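You operate a simulated robot arm through the tools that you are given. There is no shell and no other tool. Be economical: measure what you need, move in short steps, check, and stop when the job is done.

Carry out the task below with a simulated two-armed robot. There is one attempt and no reset: what you move stays moved.

## Task
Pick up the beige wrapped mould with one hand, pass it to the other hand and put it on the shelf of the mould table. Take the dark grey wheel mould and leave it in the blue handled crate. Take the pink number block marked "65" from the sand in sand tray two and leave it on the top of the green-button rest. Fetch the white can and set it on the top of the wall bench. Put the plate casting labelled "29" from the sand in sand tray three on the top of the wall rack and the plate casting marked "27" on the sand in sand tray two. Pull the door of the lamp switch box open. Do these in any order. Set down upright: beige wrapped mould, pink number block, white can.
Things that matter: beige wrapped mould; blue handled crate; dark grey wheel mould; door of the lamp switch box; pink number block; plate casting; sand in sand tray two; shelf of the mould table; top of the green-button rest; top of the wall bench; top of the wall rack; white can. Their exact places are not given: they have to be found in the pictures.

The check looks at the end state, three seconds after you hand in, the way a careful person would. Anything else that was tipped, shoved, dropped, spilled or broken makes it a failure.

## Robot
Two 7-joint arms with two-finger grippers on one trunk, on a base that drives. Base frame: it is fixed to the floor where the robot stands at the start and does not move with it; the origin is under the middle of the robot, x ahead of it, y to its left, z up. Readings come in cm, rad, newtons and seconds.
The left shoulder is at the start at [2.5, 21.8, 108], the right one opposite. With the tool pointing down near the work surface each hand reaches from about 10 to 72 cm from the robot's upright axis, wherever it stands, measured 20 degrees to its own side. Places, roughly: beige wrapped mould (9x9x24 cm) [50, 10, 70]; blue handled crate (30x23x13 cm) [-380, -140, 100]; dark grey wheel mould (9x9x24 cm) [50, 90, 70]; door of the lamp switch box [350, 420, 160]; pink number block [50, 250, 75]; plate casting [-25, 250, 75]; sand in sand tray two [50, 250, 70]; shelf of the mould table [-390, -40, 40]; top of the green-button rest (17x25 cm) [8, 244, 74]; top of the wall bench [340, 390, 80]; top of the wall rack [100, -110, 160]; white can (8x8x11 cm) [120, 260, 80]. Payload 2.2 kg a hand.
The TCP of each hand is the grasp point between the finger pads, 1.9 cm short of the fingertips. In the tool frame z runs along the fingers and y along their closing line. The gripper opens to 11.6 cm. The gripper's body begins 7 cm behind the TCP.
Orientation is that of the tool frame in the base frame, as a unit quaternion [w, x, y, z]. With the fingers straight down and closing along the base's y, the tool's x points along the base's -x, its y along +y and its z along -z.

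## Interface
- The arms move only by the tool step_arm. It takes "left_moves", "right_moves" or both (then of equal length, played together; a hand with none holds still); each is a list of rows, each an object (a shift or turn left out is 0, a gripper value left out holds the last) with "dp": the shift along the base's x, y, z in cm, a list of three; "rot": the turn, a rotation vector about the base's x, y, z in rad, a list of three; "fingers": the finger opening in cm, from 0 to 11.6. In form: [{"dp": [tx, ty, tz], "rot": [rx, ry, rz], "fingers": fingers}, ...]. A call has 1 to 12 rows; each row is the pose to reach, as a shift and turn from the pose commanded when the call began. Each row takes 0.2 s and may step no farther than 5 cm and 0.15 rad from the row before; otherwise, or with a gripper value out of range, the whole call is refused. A pose out of reach is approached as far as the arm can. The call stops where the force on the tool passes 40 N (or 10 N more than at its start, if that is more) or the arm is blocked; 0.2 s more then pass. Each finger halts on what it meets, pressing with about 35 N; the grip force reading is that of the motor and also rises with nothing between the fingers. The clock runs only during rows and for 0.2 s after the last one: add rows that repeat a pose to give the fingers time. The reply holds the time, the measured pose of the TCP, the force on the tool along the base axes, the opening and the grip force, in the units named above and with some noise, with the torque about the TCP (base axes, N m) and any sound that the robot's microphone picked up.
- Cameras (640 x 400 px; columns grow to the right, rows downward): "scene" is now at [10.65, 4.53, 122.6]; the picture's right is [0.56, -0.83, -0.00], its down [-0.65, -0.44, -0.62] and it looks along [0.52, 0.35, -0.78] (base axes); focal length 292 px, centre (320, 200). "left" rides on the left gripper at [6.9, 1.5, -9.7] in its tool frame; the picture's right is [-0.21, 0.98, 0.00], its down [-0.76, -0.17, -0.63] and it looks along [-0.62, -0.14, 0.77] (tool axes); focal length 251 px, centre (320, 200). "right" rides on the right gripper at [6.9, -1.5, -9.6] in its tool frame; the picture's right is [0.21, 0.98, 0.00], its down [-0.76, 0.17, -0.63] and it looks along [-0.62, 0.14, 0.77] (tool axes); focal length 251 px, centre (320, 200).
- grab_frame(camera): a new picture of that camera. The clock stands still meanwhile.
- slide_trunk(by): slides the trunk up (or, below 0, down) by that many cm; the arms and the scene camera ride with it, the base frame stays. It gives what a move gives, with no picture.
- drive_base(legs): drives the robot by 1 to 6 legs, each [ahead, left, turn to the left] in cm, cm and rad, along the robot's own axes; the way and the turn of a leg run together, so that a leg with both is an arc; at most 150 cm and 3.142 rad a leg. The arms and the cameras ride along, it lands a little off, and it stops where it bumps. It gives what a move gives.
- pan_tilt(pan, tilt): turns the head with the scene camera to pan (to the left, within 1.396 rad either way) and tilt (down, from -0.506 to 1.204), counted from straight ahead of the robot. It gives what a move gives.
- pixel_to_xyz(camera, pixels): for up to 12 pixels [column, row] of the newest picture of that camera ("zoom" is the newest enlarged one), the place [x, y, z] in the base frame of the surface seen there, good to about 0.2 cm. The clock stands still meanwhile.
- zoom(camera, box): a new picture of the part [left, top, right, bottom] of that camera's present view, enlarged. The clock stands still meanwhile.
- hand_in(): hands the job in; it is judged then, once.

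Keep the steps short. Do not move on a guess: measure, check each grasp and each placing, and mend mistakes. In all there are 138 turns and 160 pictures (those below and enlarged ones count). Leave the grippers open and the arms clear of the work at the hand-in unless told otherwise, and finish with a single line.

The tools are called by a JSON object that holds its "name" and its "arguments". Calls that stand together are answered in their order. step_arm: Moves the arms, as the interface text tells. Its arguments: {"type":"object","properties":{"left_moves":{"type":"array","items":{"type":"object","properties":{"dp":{"type":"array","items":{"type":"number"}},"rot":{"type":"array","items":{"type":"number"}},"fingers":{"type":"number"}}}},"right_moves":{"type":"array","items":{"type":"object","properties":{"dp":{"type":"array","items":{"type":"number"}},"rot":{"type":"array","items":{"type":"number"}},"fingers":{"type":"number"}}}}},"required":[]} The other tools are called the same way: slide_trunk (by) slides the trunk up or down; drive_base (legs) drives the base; pan_tilt (pan, tilt) turns the head that bears the scene camera; grab_frame (camera) takes a picture; pixel_to_xyz (camera, pixels) gives the place of the surface under pixels of a picture; zoom (camera, box) takes an enlarged picture of a part of a camera's view; hand_in () hands the job in.

At the start:

```text
time: 0.0
left_tool_pos: [42.06, 47.17, 83.5]
left_ee_rot: [-0.001, 0.001, 1.0, 0.0]
left_contact_force: [0.3, 0.1, 0.9]
left_moment: [-0.02, 0.02, 0.01]
left_width: 11.6
left_finger_force: 0.1
right_tool_pos: [51.81, 0.69, 93.69]
right_ee_rot: [-0.001, 0.0, 1.0, 0.0]
right_contact_force: [-0.2, 0.6, -0.5]
right_moment: [-0.03, 0.04, 0.0]
right_width: 11.63
right_finger_force: 0.1
trunk travel left (down, up): [-22.5, 26.5]
robot x, y, heading: [-0.09, 0.02, -0.005]
head pan, tilt: [0.59, 0.895]
```

scene: 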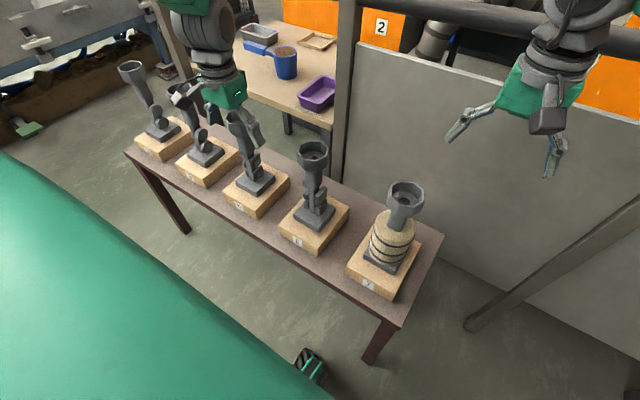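
right: 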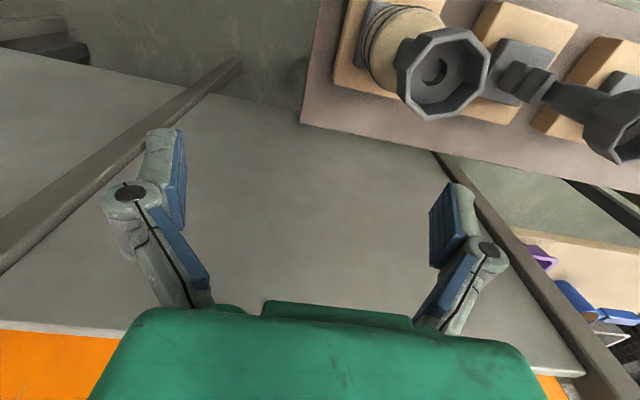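
left: 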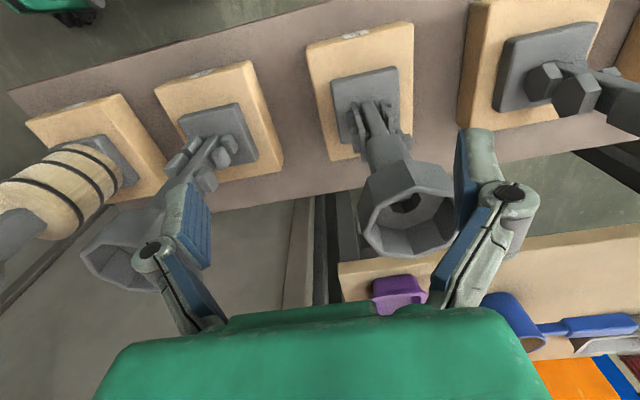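

I can see five moulds on boards, with the beige wrapped one nearest at about (390,240). I'll measure the moulds and zoom in before moving anything.

{"name": "pixel_to_xyz", "arguments": {"camera": "scene", "pixels": [[404, 187], [390, 240], [385, 262], [360, 285], [313, 150], [314, 215], [236, 120], [256, 182], [183, 92], [131, 66], [162, 130], [400, 318]]}}

{"name": "zoom", "arguments": {"camera": "scene", "box": [100, 40, 460, 310]}}

```text
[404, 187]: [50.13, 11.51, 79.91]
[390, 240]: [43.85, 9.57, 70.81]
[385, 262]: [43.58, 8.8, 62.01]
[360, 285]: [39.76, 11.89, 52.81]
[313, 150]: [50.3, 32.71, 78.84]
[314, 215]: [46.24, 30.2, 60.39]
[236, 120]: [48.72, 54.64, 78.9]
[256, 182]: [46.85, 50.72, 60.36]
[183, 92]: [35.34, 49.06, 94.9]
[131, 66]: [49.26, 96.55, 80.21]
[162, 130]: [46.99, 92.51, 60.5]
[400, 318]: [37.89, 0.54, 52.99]
```

```text
1.48 times, centred on (280, 175) of scene
```

zoom: 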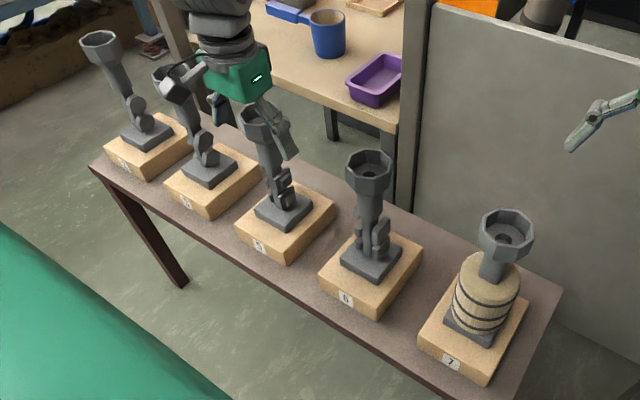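

The wheel mould should be one of the two at the far left end. I'll lift the left hand out of the way and look closer.

{"name": "step_arm", "arguments": {"left_moves": [{"dp": [0, 0, 5]}, {"dp": [0, 0, 10]}, {"dp": [0, 0, 15]}]}}

{"name": "pan_tilt", "arguments": {"pan": 1.1, "tilt": 0.5}}

{"name": "grab_frame", "arguments": {"camera": "scene"}}

{"name": "zoom", "arguments": {"camera": "scene", "box": [240, 160, 440, 360]}}

```text
time: 0.8
left_tool_pos: [41.79, 47.08, 98.69]
left_ee_rot: [0.003, 0.0, 1.0, 0.001]
left_contact_force: [-0.3, -0.2, 1.3]
left_moment: [0.0, -0.03, 0.01]
left_width: 11.57
left_finger_force: 0.1
right_tool_pos: [51.44, 0.51, 94.02]
right_ee_rot: [0.001, 0.0, 1.0, 0.001]
right_contact_force: [0.0, -0.1, 0.6]
right_moment: [0.04, -0.02, -0.01]
right_width: 11.59
right_finger_force: 0.0
trunk travel left (down, up): [-22.5, 26.5]
robot x, y, heading: [0.46, -0.24, -0.004]
head pan, tilt: [0.59, 0.895]
```

```text
time: 1.7
left_tool_pos: [41.96, 47.22, 98.55]
left_ee_rot: [0.001, 0.0, 1.0, 0.0]
left_contact_force: [-1.1, 0.3, -0.1]
left_moment: [0.0, 0.02, -0.01]
left_width: 11.61
left_finger_force: 0.1
right_tool_pos: [51.58, 0.59, 93.8]
right_ee_rot: [0.001, 0.0, 1.0, 0.0]
right_contact_force: [0.8, -1.0, -0.3]
right_moment: [0.01, -0.02, 0.01]
right_width: 11.61
right_finger_force: 0.1
trunk travel left (down, up): [-22.5, 26.5]
robot x, y, heading: [0.09, -0.28, 0.0]
head pan, tilt: [1.1, 0.499]
```

```text
155 pictures are left
```

scene: 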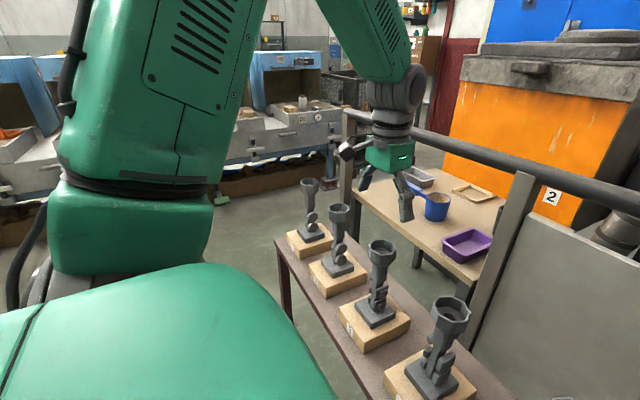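

```text
2.00 times, centred on (340, 260) of scene
```

zoom: 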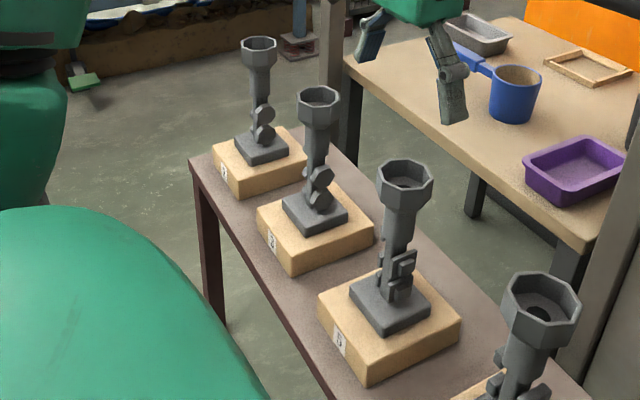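

The farthest mould has round discs, so it is probably the wheel mould. Next I'll face the beige mould to measure it precisely.

{"name": "pan_tilt", "arguments": {"pan": 0.15, "tilt": 0.85}}

{"name": "grab_frame", "arguments": {"camera": "scene"}}

{"name": "grab_frame", "arguments": {"camera": "right"}}

```text
time: 3.0
left_tool_pos: [41.95, 47.31, 98.56]
left_ee_rot: [0.001, 0.001, 1.0, 0.0]
left_contact_force: [0.1, 0.1, -0.8]
left_moment: [-0.01, 0.03, 0.01]
left_width: 11.6
left_finger_force: 0.0
right_tool_pos: [51.44, 0.68, 93.94]
right_ee_rot: [0.001, 0.0, 1.0, 0.0]
right_contact_force: [-0.4, -0.2, -0.3]
right_moment: [-0.01, -0.01, 0.02]
right_width: 11.6
right_finger_force: 0.0
trunk travel left (down, up): [-22.5, 26.5]
robot x, y, heading: [0.15, -0.07, -0.0]
head pan, tilt: [0.15, 0.85]
```

```text
153 pictures are left
```

scene: 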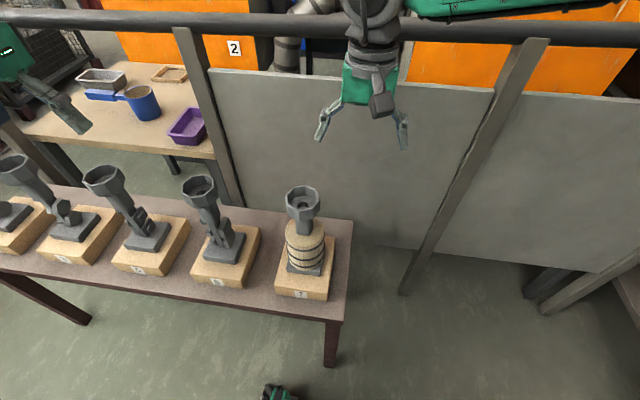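

```text
152 pictures are left
```

right: 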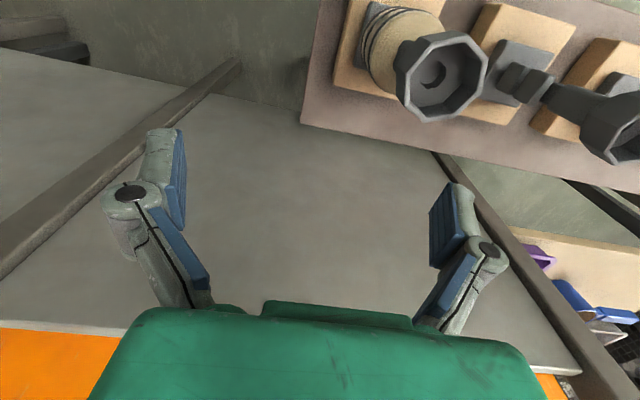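

{"name": "zoom", "arguments": {"camera": "scene", "box": [250, 170, 360, 310]}}

{"name": "pixel_to_xyz", "arguments": {"camera": "scene", "pixels": [[287, 196], [318, 196], [302, 207], [302, 188], [302, 225], [289, 240], [324, 240], [305, 250], [305, 262], [289, 266], [323, 271], [300, 283]]}}

{"name": "pixel_to_xyz", "arguments": {"camera": "right", "pixels": [[402, 70], [487, 72], [440, 38], [438, 118], [350, 70], [390, 40]]}}

```text
2.86 times, centred on (305, 240) of scene
```

zoom: 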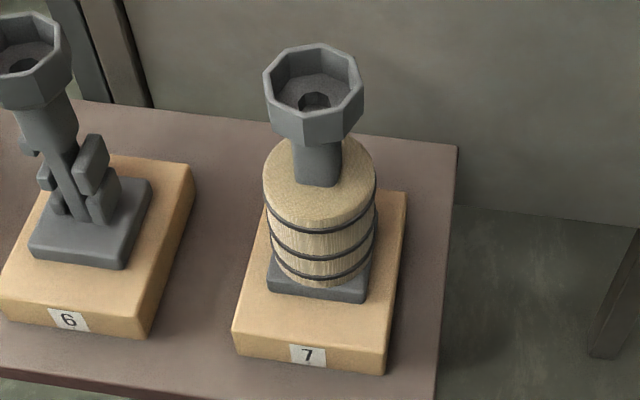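

```text
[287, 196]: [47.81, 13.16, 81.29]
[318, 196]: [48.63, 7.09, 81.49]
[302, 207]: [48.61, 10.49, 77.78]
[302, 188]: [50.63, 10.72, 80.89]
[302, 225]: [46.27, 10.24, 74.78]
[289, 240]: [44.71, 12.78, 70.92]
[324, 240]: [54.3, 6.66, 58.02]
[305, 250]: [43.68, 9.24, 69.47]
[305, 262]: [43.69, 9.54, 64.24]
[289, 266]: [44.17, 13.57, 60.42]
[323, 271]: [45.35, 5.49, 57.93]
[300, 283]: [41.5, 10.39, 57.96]
```

```text
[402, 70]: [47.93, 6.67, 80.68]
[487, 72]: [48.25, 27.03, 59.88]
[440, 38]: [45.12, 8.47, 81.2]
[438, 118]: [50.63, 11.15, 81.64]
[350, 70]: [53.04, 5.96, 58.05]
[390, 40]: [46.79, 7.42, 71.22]
```

The mould's axis is near (47.9, 10), its rim is at about z 81.5, the neck runs z 72–77 and the wrap z 60–72. I'll bring the right hand above it, opened, and look.

{"name": "step_arm", "arguments": {"right_moves": [{"dp": [-1, 4, 0]}, {"dp": [-3.6, 9.4, 0]}, {"dp": [-3.6, 9.4, -5]}, {"dp": [-3.6, 9.4, -8]}, {"dp": [-3.6, 9.4, -8]}]}}

{"name": "grab_frame", "arguments": {"camera": "right"}}

{"name": "grab_frame", "arguments": {"camera": "scene"}}

```text
refused: row 2 steps farther than a row can; nothing moved
```

```text
150 pictures are left
```

right: 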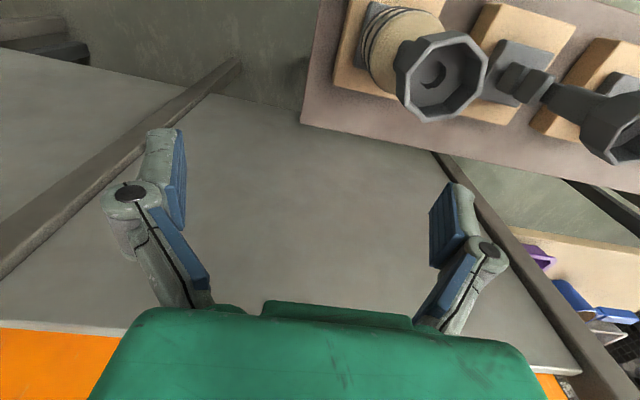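

```text
149 pictures are left
```

scene: 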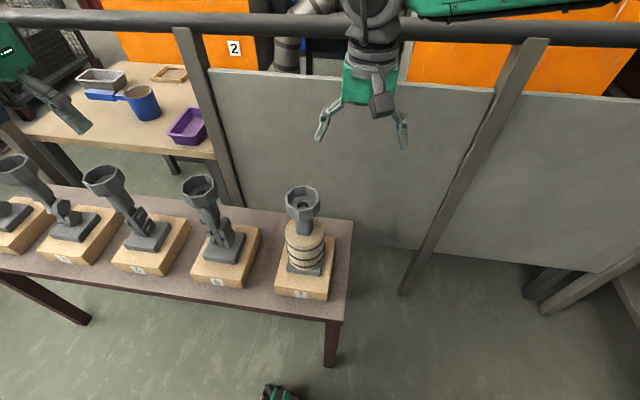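

A row step was too long, so I'll repeat the move with smaller rows.

{"name": "step_arm", "arguments": {"right_moves": [{"dp": [-1.5, 4, 0]}, {"dp": [-3, 8, 0]}, {"dp": [-3.6, 9.4, -2]}, {"dp": [-3.6, 9.4, -6]}, {"dp": [-3.6, 9.4, -8]}, {"dp": [-3.6, 9.4, -8]}]}}

{"name": "grab_frame", "arguments": {"camera": "right"}}

{"name": "grab_frame", "arguments": {"camera": "scene"}}

```text
time: 4.4
left_tool_pos: [41.92, 47.38, 98.49]
left_ee_rot: [0.001, 0.0, 1.0, -0.001]
left_contact_force: [0.2, -0.1, 0.2]
left_moment: [0.0, 0.02, 0.0]
left_width: 11.63
left_finger_force: 0.1
right_tool_pos: [47.86, 10.24, 85.82]
right_ee_rot: [0.0, 0.0, 1.0, -0.001]
right_contact_force: [-0.3, 0.1, -0.4]
right_moment: [-0.01, 0.01, 0.01]
right_width: 11.61
right_finger_force: 0.1
trunk travel left (down, up): [-22.5, 26.5]
robot x, y, heading: [-0.13, 0.08, -0.005]
head pan, tilt: [0.15, 0.85]
```

```text
148 pictures are left
```

right: 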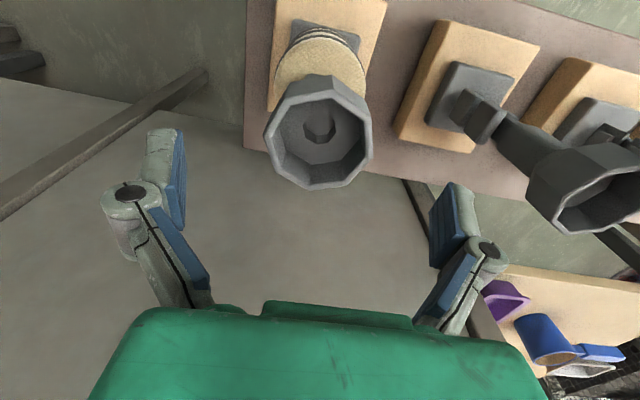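

```text
147 pictures are left
```

scene: 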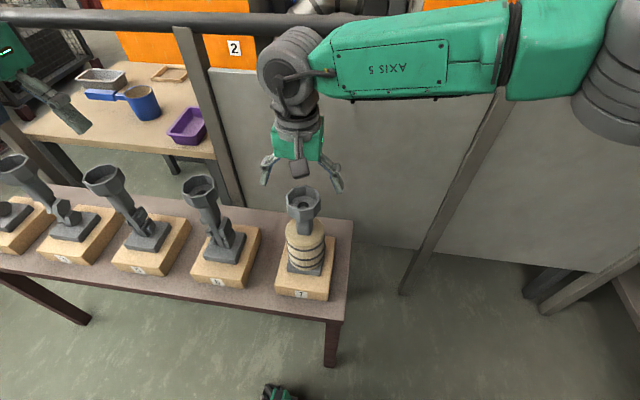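

{"name": "pixel_to_xyz", "arguments": {"camera": "right", "pixels": [[266, 127], [371, 127], [322, 79], [318, 185], [300, 86], [350, 175], [318, 130]]}}

```text
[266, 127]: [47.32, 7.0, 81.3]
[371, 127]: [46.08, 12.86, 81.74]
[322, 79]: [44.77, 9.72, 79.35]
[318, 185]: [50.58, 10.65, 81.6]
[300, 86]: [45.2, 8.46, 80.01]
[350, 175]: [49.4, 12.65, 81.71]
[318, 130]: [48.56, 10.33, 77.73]
```

The funnel is centred under the gripper at about (47.7, 10). I'll go down 6.4 cm and close on the funnel.

{"name": "step_arm", "arguments": {"right_moves": [{"dp": [0, 0, -3]}, {"dp": [0, 0, -6.4]}, {"dp": [0, 0, -6.4], "fingers": 5}, {"dp": [0, 0, -6.4], "fingers": 4}, {"dp": [0, 0, -6.4], "fingers": 3}, {"dp": [0, 0, -6.4], "fingers": 3}]}}

{"name": "grab_frame", "arguments": {"camera": "scene"}}

```text
time: 5.8
left_tool_pos: [42.06, 47.24, 98.57]
left_ee_rot: [0.0, 0.001, 1.0, 0.0]
left_contact_force: [-0.2, -0.7, -0.2]
left_moment: [0.0, 0.05, 0.05]
left_width: 11.62
left_finger_force: 0.1
right_tool_pos: [47.8, 10.08, 79.34]
right_ee_rot: [0.0, 0.001, 1.0, 0.001]
right_contact_force: [1.2, 0.0, -0.3]
right_moment: [0.0, 0.03, 0.0]
right_width: 6.42
right_finger_force: 34.6
trunk travel left (down, up): [-22.5, 26.5]
robot x, y, heading: [-0.09, 0.15, -0.002]
head pan, tilt: [0.15, 0.85]
```

```text
146 pictures are left
```

scene: 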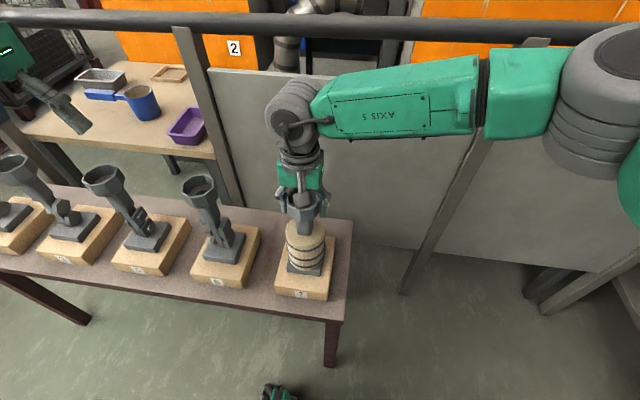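

The grip holds at 6.4 cm. I'll lift slowly and check the weight.

{"name": "step_arm", "arguments": {"right_moves": [{"dp": [0, 0, 1]}, {"dp": [0, 0, 3]}, {"dp": [0, 0, 6]}, {"dp": [0, 0, 10]}, {"dp": [0, 0, 14]}, {"dp": [-3, 0, 18]}, {"dp": [-5, 0, 22]}, {"dp": [-5, 0, 22]}]}}

{"name": "grab_frame", "arguments": {"camera": "scene"}}

{"name": "grab_frame", "arguments": {"camera": "left"}}

```text
time: 7.6
left_tool_pos: [42.14, 47.07, 98.48]
left_ee_rot: [0.001, 0.0, 1.0, -0.001]
left_contact_force: [0.2, -1.2, 0.9]
left_moment: [-0.03, 0.0, 0.0]
left_width: 11.63
left_finger_force: 0.0
right_tool_pos: [43.08, 9.91, 101.6]
right_ee_rot: [0.0, 0.0, 1.0, 0.001]
right_contact_force: [0.9, -0.5, -5.2]
right_moment: [0.02, 0.01, 0.0]
right_width: 6.41
right_finger_force: 34.8
trunk travel left (down, up): [-22.5, 26.5]
robot x, y, heading: [-0.04, -0.02, -0.001]
head pan, tilt: [0.15, 0.85]
```

```text
145 pictures are left
```

scene: 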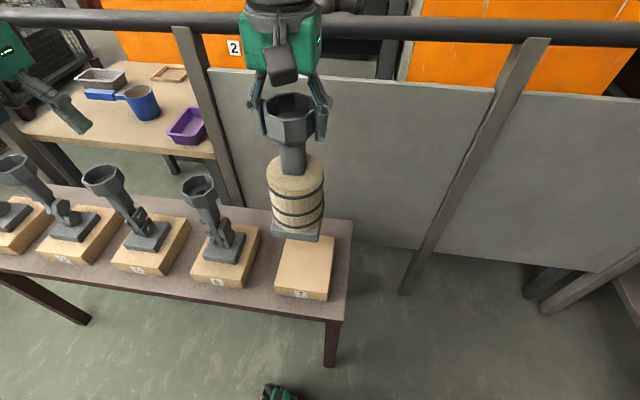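

```text
144 pictures are left
```

left: 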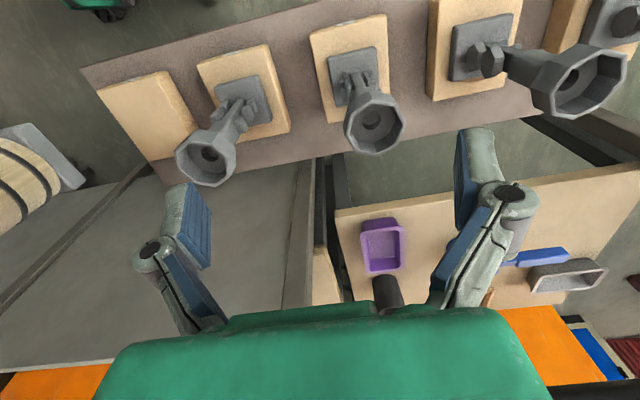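

Weight is about 0.55 kg and steady. I'll raise the right hand further so the carried mould clears the others, then drive 45 cm to the left towards the wheel mould.

{"name": "step_arm", "arguments": {"right_moves": [{"dp": [-3, 0, 4]}, {"dp": [-6, 0, 8]}, {"dp": [-9, 0, 10]}, {"dp": [-12, 0, 10]}, {"dp": [-12, 0, 10]}]}}

{"name": "drive_base", "arguments": {"legs": [[0, 45, 0]]}}

{"name": "pan_tilt", "arguments": {"pan": 0.75, "tilt": 0.7}}

{"name": "grab_frame", "arguments": {"camera": "scene"}}

{"name": "grab_frame", "arguments": {"camera": "left"}}

```text
time: 8.8
left_tool_pos: [42.07, 47.19, 98.46]
left_ee_rot: [0.002, 0.0, 1.0, 0.0]
left_contact_force: [0.0, 0.1, 0.1]
left_moment: [-0.01, -0.01, 0.01]
left_width: 11.61
left_finger_force: 0.0
right_tool_pos: [30.92, 9.97, 111.62]
right_ee_rot: [0.001, 0.0, 1.0, 0.001]
right_contact_force: [0.0, -0.4, -4.9]
right_moment: [0.0, 0.08, 0.0]
right_width: 6.42
right_finger_force: 35.6
trunk travel left (down, up): [-22.5, 26.5]
robot x, y, heading: [0.42, 0.41, 0.002]
head pan, tilt: [0.15, 0.85]
```

```text
time: 11.5
left_tool_pos: [42.25, 91.13, 99.07]
left_ee_rot: [0.001, 0.003, 1.0, 0.005]
left_contact_force: [-0.6, -0.2, 0.6]
left_moment: [0.05, -0.02, 0.01]
left_width: 11.62
left_finger_force: 0.1
right_tool_pos: [31.05, 53.77, 111.74]
right_ee_rot: [0.001, 0.001, 1.0, 0.006]
right_contact_force: [0.7, -1.0, -4.5]
right_moment: [0.01, 0.03, 0.0]
right_width: 6.41
right_finger_force: 34.9
trunk travel left (down, up): [-22.5, 26.5]
robot x, y, heading: [0.26, 45.52, -0.0]
head pan, tilt: [0.15, 0.85]
```

```text
time: 12.5
left_tool_pos: [41.93, 90.9, 99.25]
left_ee_rot: [0.003, 0.002, 1.0, 0.006]
left_contact_force: [-0.1, 0.2, -0.6]
left_moment: [0.06, 0.02, 0.01]
left_width: 11.6
left_finger_force: 0.0
right_tool_pos: [30.74, 53.45, 111.8]
right_ee_rot: [0.003, 0.003, 1.0, 0.006]
right_contact_force: [0.5, 0.1, -3.9]
right_moment: [0.03, 0.01, -0.01]
right_width: 6.44
right_finger_force: 34.6
trunk travel left (down, up): [-22.5, 26.5]
robot x, y, heading: [-0.26, 45.04, -0.005]
head pan, tilt: [0.75, 0.7]
```

```text
143 pictures are left
```

scene: 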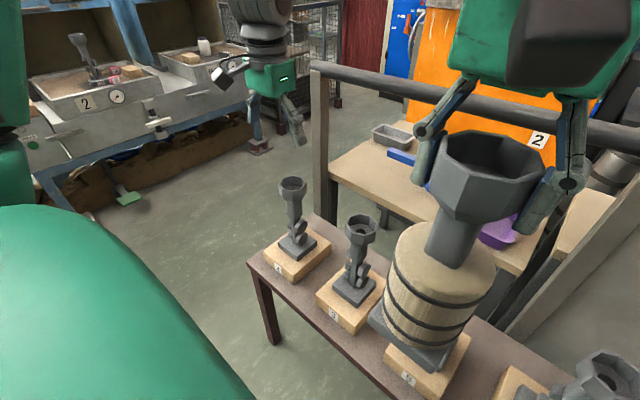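

```text
142 pictures are left
```

left: 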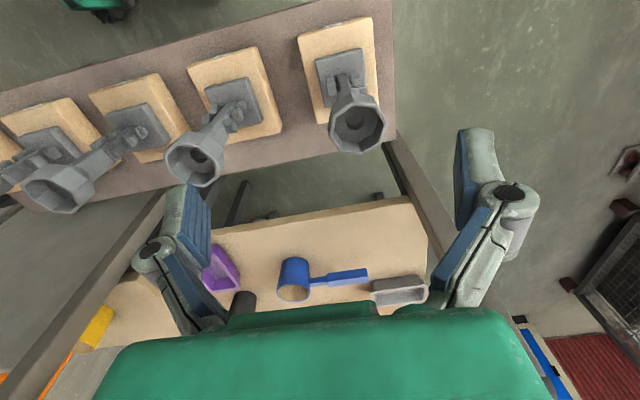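

I'll zoom in on the two end moulds to tell which one carries the round wheels, and measure the rims.

{"name": "zoom", "arguments": {"camera": "scene", "box": [260, 170, 380, 300]}}

{"name": "pixel_to_xyz", "arguments": {"camera": "left", "pixels": [[332, 122], [384, 118], [355, 90], [360, 152], [358, 118], [338, 75], [168, 162], [227, 150]]}}

{"name": "zoom", "arguments": {"camera": "left", "box": [150, 10, 400, 190]}}

```text
3.08 times, centred on (320, 235) of scene
```

zoom: 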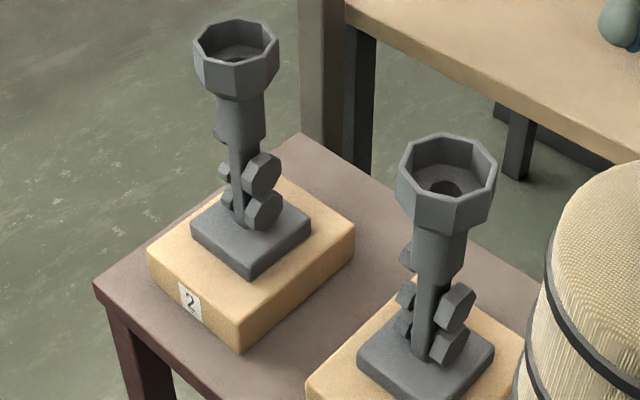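

```text
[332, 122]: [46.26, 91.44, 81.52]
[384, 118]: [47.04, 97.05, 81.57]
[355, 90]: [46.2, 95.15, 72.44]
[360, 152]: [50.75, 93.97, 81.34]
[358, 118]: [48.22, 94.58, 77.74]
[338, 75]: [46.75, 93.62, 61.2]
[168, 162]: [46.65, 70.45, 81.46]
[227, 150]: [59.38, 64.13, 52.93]
```

```text
2.22 times, centred on (275, 100) of left
```

zoom: 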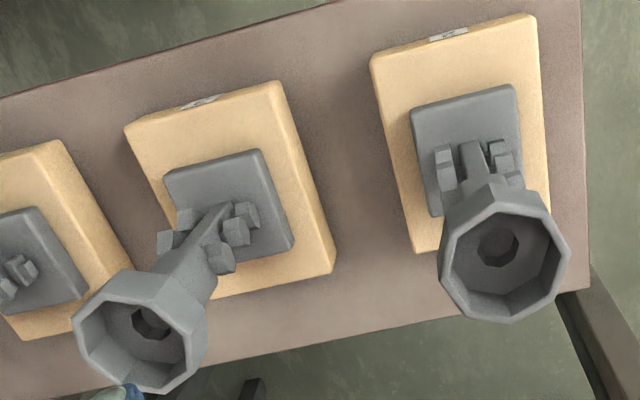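

The mould on board 2 has round discs and its neighbour has hexagons, so this is the wheel mould, with its rim centre near (47.7, 94.2). I'll bring the left hand over it.

{"name": "step_arm", "arguments": {"left_moves": [{"dp": [3, 1.6, -2]}, {"dp": [5.8, 3.3, -5]}, {"dp": [5.8, 3.3, -9]}, {"dp": [5.8, 3.3, -13]}, {"dp": [5.8, 3.3, -13]}]}}

{"name": "grab_frame", "arguments": {"camera": "left"}}

{"name": "pixel_to_xyz", "arguments": {"camera": "left", "pixels": [[270, 127], [372, 127], [320, 75], [320, 180], [320, 130]]}}

```text
time: 13.7
left_tool_pos: [47.69, 95.4, 85.72]
left_ee_rot: [0.003, 0.002, 1.0, 0.0]
left_contact_force: [0.0, -0.5, -0.2]
left_moment: [-0.03, -0.04, -0.02]
left_width: 11.59
left_finger_force: 0.0
right_tool_pos: [30.53, 54.92, 111.75]
right_ee_rot: [0.002, 0.002, 1.0, 0.001]
right_contact_force: [-0.7, 0.9, -4.9]
right_moment: [0.02, -0.03, 0.03]
right_width: 6.42
right_finger_force: 34.7
trunk travel left (down, up): [-22.5, 26.5]
robot x, y, heading: [0.23, 45.33, -0.003]
head pan, tilt: [0.75, 0.7]
```

```text
139 pictures are left
```

left: 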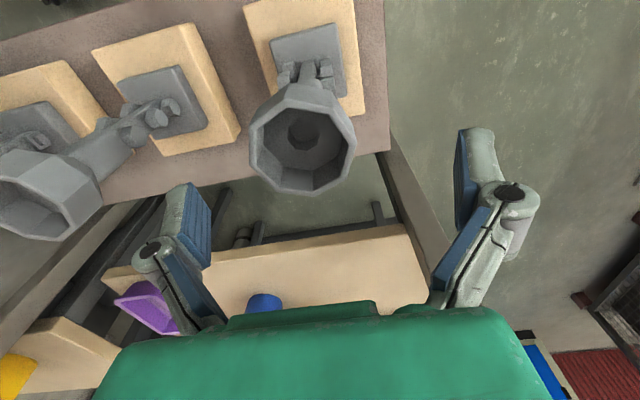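

```text
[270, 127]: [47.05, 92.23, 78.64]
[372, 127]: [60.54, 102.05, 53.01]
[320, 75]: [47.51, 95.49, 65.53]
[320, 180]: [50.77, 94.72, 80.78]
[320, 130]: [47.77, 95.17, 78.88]
```

{"name": "pixel_to_xyz", "arguments": {"camera": "left", "pixels": [[252, 135], [354, 140], [300, 92], [306, 190], [284, 187], [330, 187]]}}

```text
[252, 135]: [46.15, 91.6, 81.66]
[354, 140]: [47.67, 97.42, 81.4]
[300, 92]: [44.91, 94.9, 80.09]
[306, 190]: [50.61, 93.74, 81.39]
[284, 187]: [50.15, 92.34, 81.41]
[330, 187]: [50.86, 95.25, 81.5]
```

The rim centre is near (47.7, 94.5) and the octagon is turned about −0.24 rad. I'll turn the gripper to match, shift −0.9 in y, go down and close.

{"name": "step_arm", "arguments": {"left_moves": [{"dp": [0, -0.5, 0], "rot": [0, 0, -0.12]}, {"dp": [0, -0.9, 0], "rot": [0, 0, -0.24]}, {"dp": [0, -0.9, -3], "rot": [0, 0, -0.24]}, {"dp": [0, -0.9, -6.4], "rot": [0, 0, -0.24]}, {"dp": [0, -0.9, -6.4], "rot": [0, 0, -0.24], "fingers": 6}, {"dp": [0, -0.9, -6.4], "rot": [0, 0, -0.24], "fingers": 3}, {"dp": [0, -0.9, -6.4], "rot": [0, 0, -0.24], "fingers": 3}, {"dp": [0, -0.9, -6.4], "rot": [0, 0, -0.24], "fingers": 3}]}}

{"name": "grab_frame", "arguments": {"camera": "left"}}

{"name": "grab_frame", "arguments": {"camera": "scene"}}

```text
time: 15.5
left_tool_pos: [47.78, 94.15, 79.52]
left_ee_rot: [0.003, 0.122, 0.992, 0.002]
left_contact_force: [-0.7, -0.7, -4.9]
left_moment: [-0.02, 0.04, 0.02]
left_width: 6.18
left_finger_force: 35.6
right_tool_pos: [30.7, 54.59, 111.69]
right_ee_rot: [0.003, 0.002, 1.0, 0.002]
right_contact_force: [-0.9, 0.4, -4.6]
right_moment: [-0.01, 0.02, 0.01]
right_width: 6.41
right_finger_force: 34.2
trunk travel left (down, up): [-22.5, 26.5]
robot x, y, heading: [0.45, 45.19, -0.004]
head pan, tilt: [0.75, 0.7]
```

```text
138 pictures are left
```

left: 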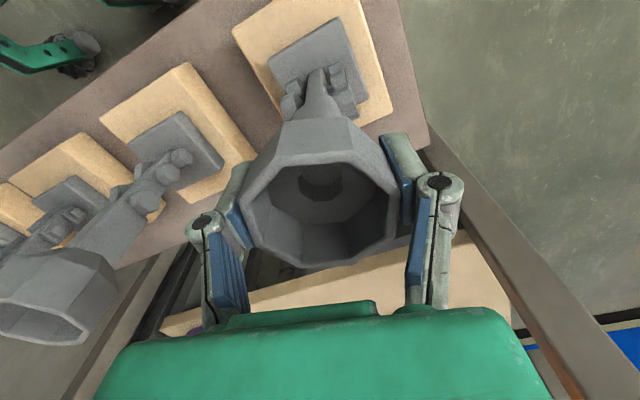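

```text
137 pictures are left
```

scene: 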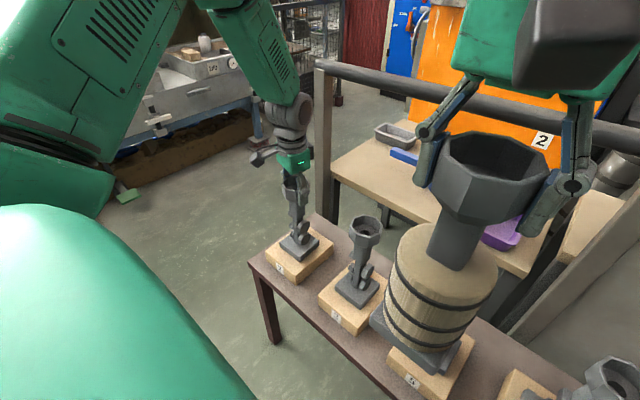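

Both pads are on the funnel at 6.2 cm. I'll lift slowly.

{"name": "step_arm", "arguments": {"left_moves": [{"dp": [0, 0, 1]}, {"dp": [0, 0, 3]}, {"dp": [0, 0, 7]}, {"dp": [0, 0, 12]}, {"dp": [-3, 0, 16]}, {"dp": [-7, 0, 19]}, {"dp": [-11, 0, 22]}, {"dp": [-15, 0, 25]}, {"dp": [-15, 0, 28]}, {"dp": [-15, 0, 28]}]}}

{"name": "grab_frame", "arguments": {"camera": "scene"}}

{"name": "grab_frame", "arguments": {"camera": "left"}}

```text
time: 17.7
left_tool_pos: [32.63, 94.32, 107.54]
left_ee_rot: [0.003, 0.121, 0.993, 0.001]
left_contact_force: [0.3, 0.9, -4.4]
left_moment: [0.02, 0.07, -0.04]
left_width: 6.08
left_finger_force: 34.7
right_tool_pos: [30.85, 54.68, 111.72]
right_ee_rot: [0.002, 0.002, 1.0, 0.002]
right_contact_force: [-0.8, 0.9, -5.0]
right_moment: [-0.03, 0.02, 0.01]
right_width: 6.4
right_finger_force: 35.1
trunk travel left (down, up): [-22.5, 26.5]
robot x, y, heading: [-0.04, 44.86, 0.001]
head pan, tilt: [0.75, 0.7]
```

```text
136 pictures are left
```

scene: 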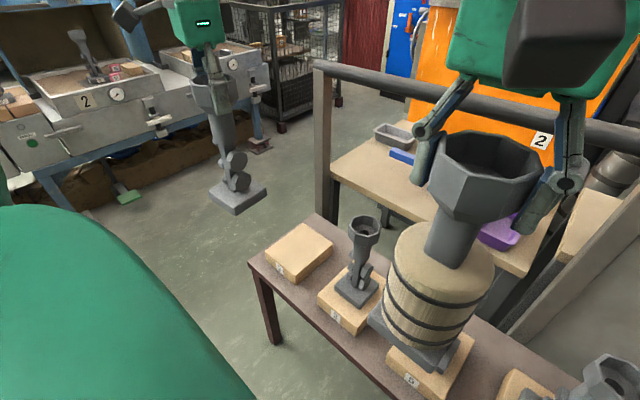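

```text
135 pictures are left
```

left: 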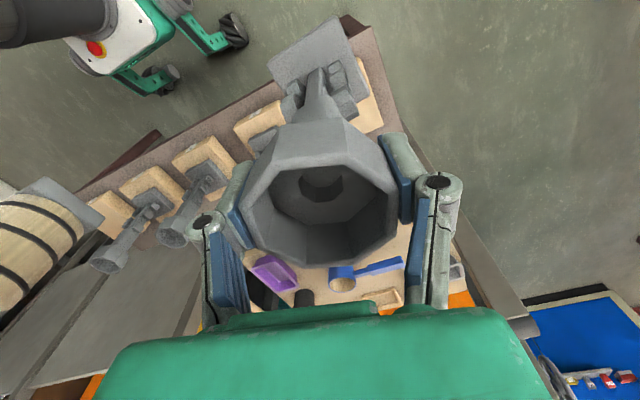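

That confirms the wheel mould, now held along with the beige one. Before driving I'll look to both sides to plan a safe path.

{"name": "pan_tilt", "arguments": {"pan": 1.39, "tilt": 0.3}}

{"name": "grab_frame", "arguments": {"camera": "scene"}}

{"name": "pan_tilt", "arguments": {"pan": -1.39, "tilt": 0.3}}

{"name": "grab_frame", "arguments": {"camera": "scene"}}

```text
time: 18.7
left_tool_pos: [32.61, 94.54, 107.37]
left_ee_rot: [0.003, 0.122, 0.993, 0.001]
left_contact_force: [-0.6, -0.4, -3.4]
left_moment: [0.02, -0.01, 0.03]
left_width: 6.06
left_finger_force: 35.3
right_tool_pos: [30.83, 54.69, 111.6]
right_ee_rot: [0.003, 0.002, 1.0, 0.001]
right_contact_force: [0.7, 0.5, -4.3]
right_moment: [-0.02, -0.01, -0.01]
right_width: 6.42
right_finger_force: 35.4
trunk travel left (down, up): [-22.5, 26.5]
robot x, y, heading: [0.18, 45.41, -0.007]
head pan, tilt: [1.389, 0.3]
```

```text
134 pictures are left
```

scene: 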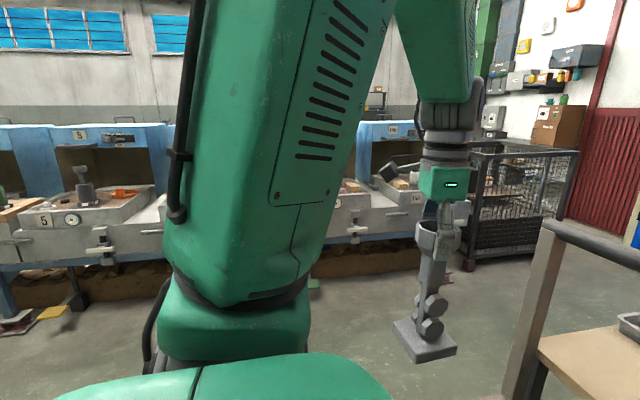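

```text
time: 21.2
left_tool_pos: [32.55, 94.21, 107.63]
left_ee_rot: [0.003, 0.122, 0.992, 0.002]
left_contact_force: [0.1, -0.4, -3.3]
left_moment: [-0.04, 0.07, 0.0]
left_width: 6.06
left_finger_force: 34.9
right_tool_pos: [30.69, 54.13, 111.75]
right_ee_rot: [0.002, 0.001, 1.0, 0.003]
right_contact_force: [0.8, -0.1, -5.0]
right_moment: [0.0, -0.01, 0.01]
right_width: 6.4
right_finger_force: 34.7
trunk travel left (down, up): [-22.5, 26.5]
robot x, y, heading: [-0.1, 45.11, -0.0]
head pan, tilt: [-1.389, 0.3]
```

```text
133 pictures are left
```

scene: 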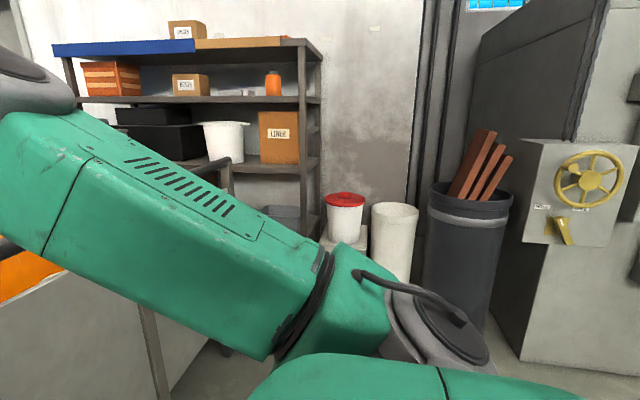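

There is open floor to the left. I'll back off 35 cm, turn a quarter left, then look to the left (the −x side).

{"name": "drive_base", "arguments": {"legs": [[-35, 0, 0], [0, 0, 1.5708]]}}

{"name": "pan_tilt", "arguments": {"pan": 1.39, "tilt": 0.3}}

{"name": "grab_frame", "arguments": {"camera": "scene"}}

{"name": "pan_tilt", "arguments": {"pan": 0.0, "tilt": 0.4}}

{"name": "grab_frame", "arguments": {"camera": "scene"}}

```text
time: 27.3
left_tool_pos: [-84.3, 78.09, 107.57]
left_ee_rot: [0.0, -0.614, 0.789, 0.005]
left_contact_force: [0.3, -0.5, -3.1]
left_moment: [0.03, 0.01, 0.0]
left_width: 6.07
left_finger_force: 35.0
right_tool_pos: [-44.49, 76.08, 111.83]
right_ee_rot: [0.0, -0.704, 0.71, 0.003]
right_contact_force: [0.1, 0.6, -4.8]
right_moment: [-0.03, -0.02, 0.01]
right_width: 6.42
right_finger_force: 35.0
trunk travel left (down, up): [-22.5, 26.5]
robot x, y, heading: [-35.45, 45.48, 1.559]
head pan, tilt: [-1.389, 0.3]
```

```text
time: 29.8
left_tool_pos: [-84.13, 77.97, 107.79]
left_ee_rot: [0.0, -0.614, 0.789, 0.006]
left_contact_force: [0.3, -0.2, -4.5]
left_moment: [-0.01, -0.01, 0.01]
left_width: 6.08
left_finger_force: 35.3
right_tool_pos: [-44.25, 75.84, 111.94]
right_ee_rot: [0.0, -0.705, 0.71, 0.005]
right_contact_force: [-0.2, -0.1, -4.6]
right_moment: [0.03, 0.01, 0.0]
right_width: 6.4
right_finger_force: 34.7
trunk travel left (down, up): [-22.5, 26.5]
robot x, y, heading: [-35.31, 45.0, 1.563]
head pan, tilt: [1.389, 0.3]
```

```text
132 pictures are left
```

scene: 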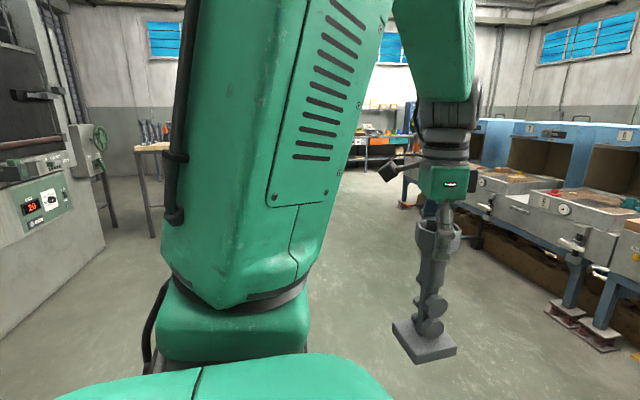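

```text
time: 31.3
left_tool_pos: [-84.01, 77.85, 107.58]
left_ee_rot: [0.0, -0.613, 0.79, 0.006]
left_contact_force: [0.4, -0.1, -4.7]
left_moment: [0.01, 0.01, -0.01]
left_width: 6.04
left_finger_force: 34.6
right_tool_pos: [-44.22, 75.84, 111.82]
right_ee_rot: [0.0, -0.704, 0.71, 0.006]
right_contact_force: [0.4, 0.4, -4.6]
right_moment: [0.0, 0.0, 0.01]
right_width: 6.42
right_finger_force: 35.4
trunk travel left (down, up): [-22.5, 26.5]
robot x, y, heading: [-35.21, 45.64, 1.561]
head pan, tilt: [0.0, 0.4]
```

```text
131 pictures are left
```

scene: 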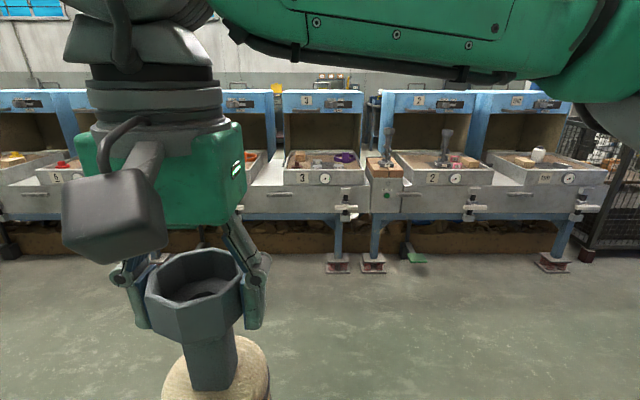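

The floor towards −x is clear. I'll turn another quarter left to face −x and look ahead.

{"name": "drive_base", "arguments": {"legs": [[0, 0, 1.5708]]}}

{"name": "pan_tilt", "arguments": {"pan": 0.1, "tilt": 0.3}}

{"name": "grab_frame", "arguments": {"camera": "scene"}}

{"name": "pan_tilt", "arguments": {"pan": 0.7, "tilt": 0.3}}

{"name": "grab_frame", "arguments": {"camera": "scene"}}

```text
time: 35.5
left_tool_pos: [-68.1, -3.35, 107.65]
left_ee_rot: [0.004, 0.992, -0.125, -0.004]
left_contact_force: [-0.4, 0.3, -3.1]
left_moment: [0.02, 0.02, 0.01]
left_width: 6.03
left_finger_force: 34.9
right_tool_pos: [-65.97, 36.6, 111.71]
right_ee_rot: [0.003, 1.0, -0.006, -0.004]
right_contact_force: [-0.7, 0.3, -4.7]
right_moment: [0.04, -0.02, 0.03]
right_width: 6.42
right_finger_force: 35.7
trunk travel left (down, up): [-22.5, 26.5]
robot x, y, heading: [-35.21, 45.29, 3.13]
head pan, tilt: [0.0, 0.4]
```

```text
time: 36.2
left_tool_pos: [-67.96, -3.19, 107.9]
left_ee_rot: [0.005, 0.992, -0.124, -0.005]
left_contact_force: [0.3, 0.0, -4.4]
left_moment: [-0.01, -0.01, 0.0]
left_width: 6.06
left_finger_force: 34.9
right_tool_pos: [-65.73, 36.67, 111.91]
right_ee_rot: [0.004, 1.0, -0.006, -0.005]
right_contact_force: [0.1, 0.3, -4.7]
right_moment: [0.02, -0.03, 0.02]
right_width: 6.4
right_finger_force: 35.1
trunk travel left (down, up): [-22.5, 26.5]
robot x, y, heading: [-35.45, 45.31, 3.134]
head pan, tilt: [0.099, 0.3]
```

```text
130 pictures are left
```

scene: 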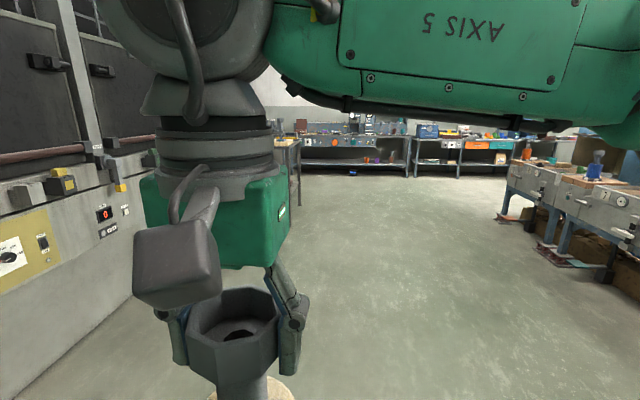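

```text
time: 37.2
left_tool_pos: [-67.82, -3.18, 107.86]
left_ee_rot: [0.004, 0.992, -0.125, -0.005]
left_contact_force: [-0.4, -0.8, -3.8]
left_moment: [0.02, 0.03, 0.02]
left_width: 6.08
left_finger_force: 35.1
right_tool_pos: [-65.6, 36.58, 111.94]
right_ee_rot: [0.005, 1.0, -0.006, -0.004]
right_contact_force: [0.5, -0.4, -4.9]
right_moment: [-0.03, 0.0, -0.01]
right_width: 6.39
right_finger_force: 34.7
trunk travel left (down, up): [-22.5, 26.5]
robot x, y, heading: [-35.41, 45.31, 3.13]
head pan, tilt: [0.7, 0.3]
```

```text
129 pictures are left
```

scene: 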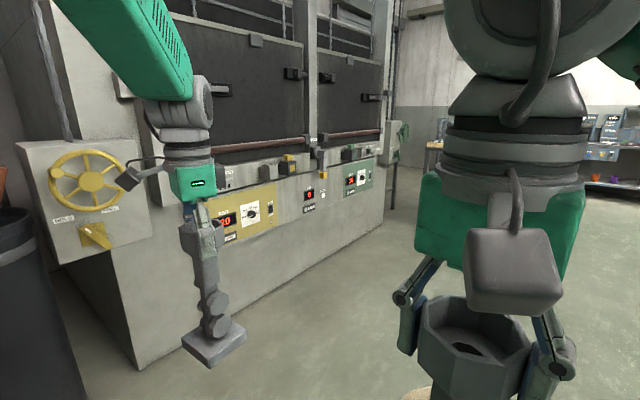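

The aisle ahead is clear, with furnaces on the left side. I'll drive forward 220 cm and look.

{"name": "drive_base", "arguments": {"legs": [[120, 0, 0], [100, 0, 0]]}}

{"name": "pan_tilt", "arguments": {"pan": 0.6, "tilt": 0.35}}

{"name": "grab_frame", "arguments": {"camera": "scene"}}

{"name": "pan_tilt", "arguments": {"pan": 1.0, "tilt": 0.35}}

{"name": "grab_frame", "arguments": {"camera": "scene"}}

```text
time: 47.9
left_tool_pos: [-282.46, -5.04, 107.8]
left_ee_rot: [0.005, 0.994, -0.111, -0.005]
left_contact_force: [0.1, -0.4, -3.6]
left_moment: [-0.03, 0.0, -0.03]
left_width: 6.07
left_finger_force: 35.1
right_tool_pos: [-281.57, 34.82, 111.86]
right_ee_rot: [0.004, 1.0, 0.01, -0.004]
right_contact_force: [-0.1, -0.5, -4.6]
right_moment: [0.0, -0.03, -0.03]
right_width: 6.41
right_finger_force: 35.0
trunk travel left (down, up): [-22.5, 26.5]
robot x, y, heading: [-251.61, 44.34, -3.117]
head pan, tilt: [0.7, 0.3]
```

```text
time: 48.5
left_tool_pos: [-282.21, -4.93, 108.09]
left_ee_rot: [0.005, 0.994, -0.11, -0.006]
left_contact_force: [0.5, -0.5, -4.0]
left_moment: [0.02, -0.02, 0.01]
left_width: 6.05
left_finger_force: 35.0
right_tool_pos: [-281.32, 35.07, 111.97]
right_ee_rot: [0.005, 1.0, 0.01, -0.005]
right_contact_force: [0.4, 0.7, -4.0]
right_moment: [-0.01, -0.02, -0.04]
right_width: 6.43
right_finger_force: 35.4
trunk travel left (down, up): [-22.5, 26.5]
robot x, y, heading: [-251.15, 44.27, -3.117]
head pan, tilt: [0.6, 0.351]
```

```text
128 pictures are left
```

scene: 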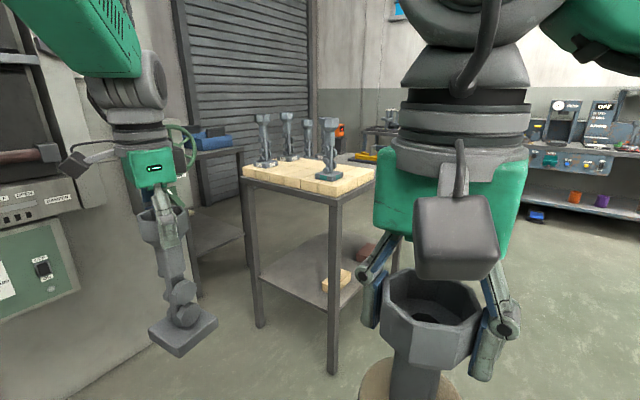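

```text
time: 49.4
left_tool_pos: [-282.28, -4.98, 107.92]
left_ee_rot: [0.005, 0.994, -0.11, -0.006]
left_contact_force: [-0.1, 0.6, -5.2]
left_moment: [-0.01, -0.03, 0.0]
left_width: 6.06
left_finger_force: 35.3
right_tool_pos: [-281.18, 35.07, 112.05]
right_ee_rot: [0.006, 1.0, 0.01, -0.006]
right_contact_force: [-0.1, 0.6, -4.6]
right_moment: [-0.01, 0.0, 0.03]
right_width: 6.43
right_finger_force: 34.9
trunk travel left (down, up): [-22.5, 26.5]
robot x, y, heading: [-251.27, 44.36, -3.126]
head pan, tilt: [1.0, 0.351]
```

```text
127 pictures are left
```

scene: 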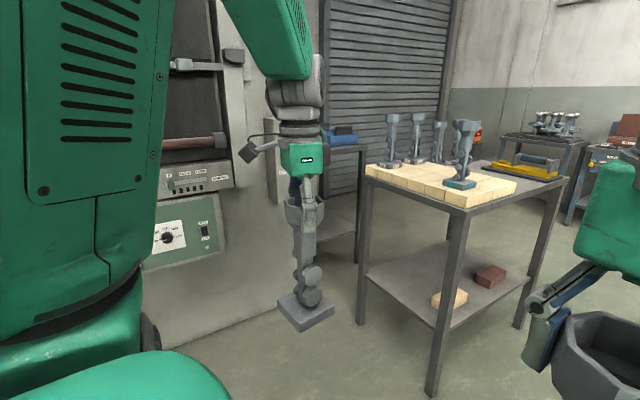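

I see the mould table with its open lower shelf and a blue crate behind it at (340,138). I'll measure both.

{"name": "pixel_to_xyz", "arguments": {"camera": "scene", "pixels": [[448, 212], [350, 175], [575, 155], [440, 300], [368, 275], [520, 280], [420, 270], [450, 297], [490, 272], [345, 133], [335, 180], [465, 185]]}}

{"name": "zoom", "arguments": {"camera": "scene", "box": [310, 90, 600, 370]}}

```text
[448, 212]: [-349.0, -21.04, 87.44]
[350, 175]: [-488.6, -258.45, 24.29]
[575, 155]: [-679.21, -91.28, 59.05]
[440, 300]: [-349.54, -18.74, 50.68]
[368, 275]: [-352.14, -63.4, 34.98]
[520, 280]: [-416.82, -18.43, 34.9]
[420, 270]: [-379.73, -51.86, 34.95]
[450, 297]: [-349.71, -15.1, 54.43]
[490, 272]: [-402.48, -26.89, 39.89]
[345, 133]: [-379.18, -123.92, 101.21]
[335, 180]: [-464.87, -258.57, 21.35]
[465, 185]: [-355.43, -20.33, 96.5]
```

```text
1.43 times, centred on (455, 230) of scene
```

zoom: 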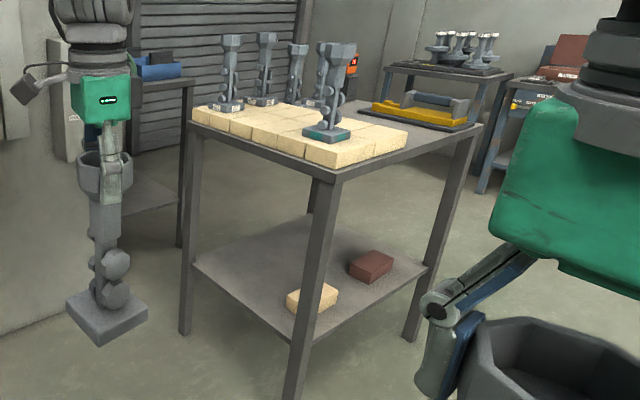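

{"name": "pixel_to_xyz", "arguments": {"camera": "scene", "pixels": [[225, 310], [250, 150], [275, 160], [262, 240], [320, 140], [322, 230], [355, 160], [328, 150], [270, 190]]}}

{"name": "pixel_to_xyz", "arguments": {"camera": "zoom", "pixels": [[290, 305], [335, 290], [312, 285], [350, 265], [390, 262], [370, 248], [195, 265], [430, 270], [185, 85], [470, 130], [335, 180], [310, 190]]}}

```text
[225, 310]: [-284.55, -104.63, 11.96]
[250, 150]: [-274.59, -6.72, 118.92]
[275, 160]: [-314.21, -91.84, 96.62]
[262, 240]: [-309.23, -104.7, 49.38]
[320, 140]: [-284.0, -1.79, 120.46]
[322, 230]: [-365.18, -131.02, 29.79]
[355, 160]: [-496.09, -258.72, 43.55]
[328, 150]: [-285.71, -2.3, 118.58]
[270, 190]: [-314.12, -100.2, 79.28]
```

```text
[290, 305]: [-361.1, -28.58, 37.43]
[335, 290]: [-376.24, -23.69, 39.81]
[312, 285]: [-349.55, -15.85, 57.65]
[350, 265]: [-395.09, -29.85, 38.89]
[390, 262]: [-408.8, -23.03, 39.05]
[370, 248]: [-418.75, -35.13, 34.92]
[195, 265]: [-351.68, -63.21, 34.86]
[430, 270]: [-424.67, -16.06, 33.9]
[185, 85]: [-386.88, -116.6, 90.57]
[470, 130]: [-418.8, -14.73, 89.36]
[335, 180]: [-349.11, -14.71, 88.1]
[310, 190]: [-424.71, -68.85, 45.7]
```

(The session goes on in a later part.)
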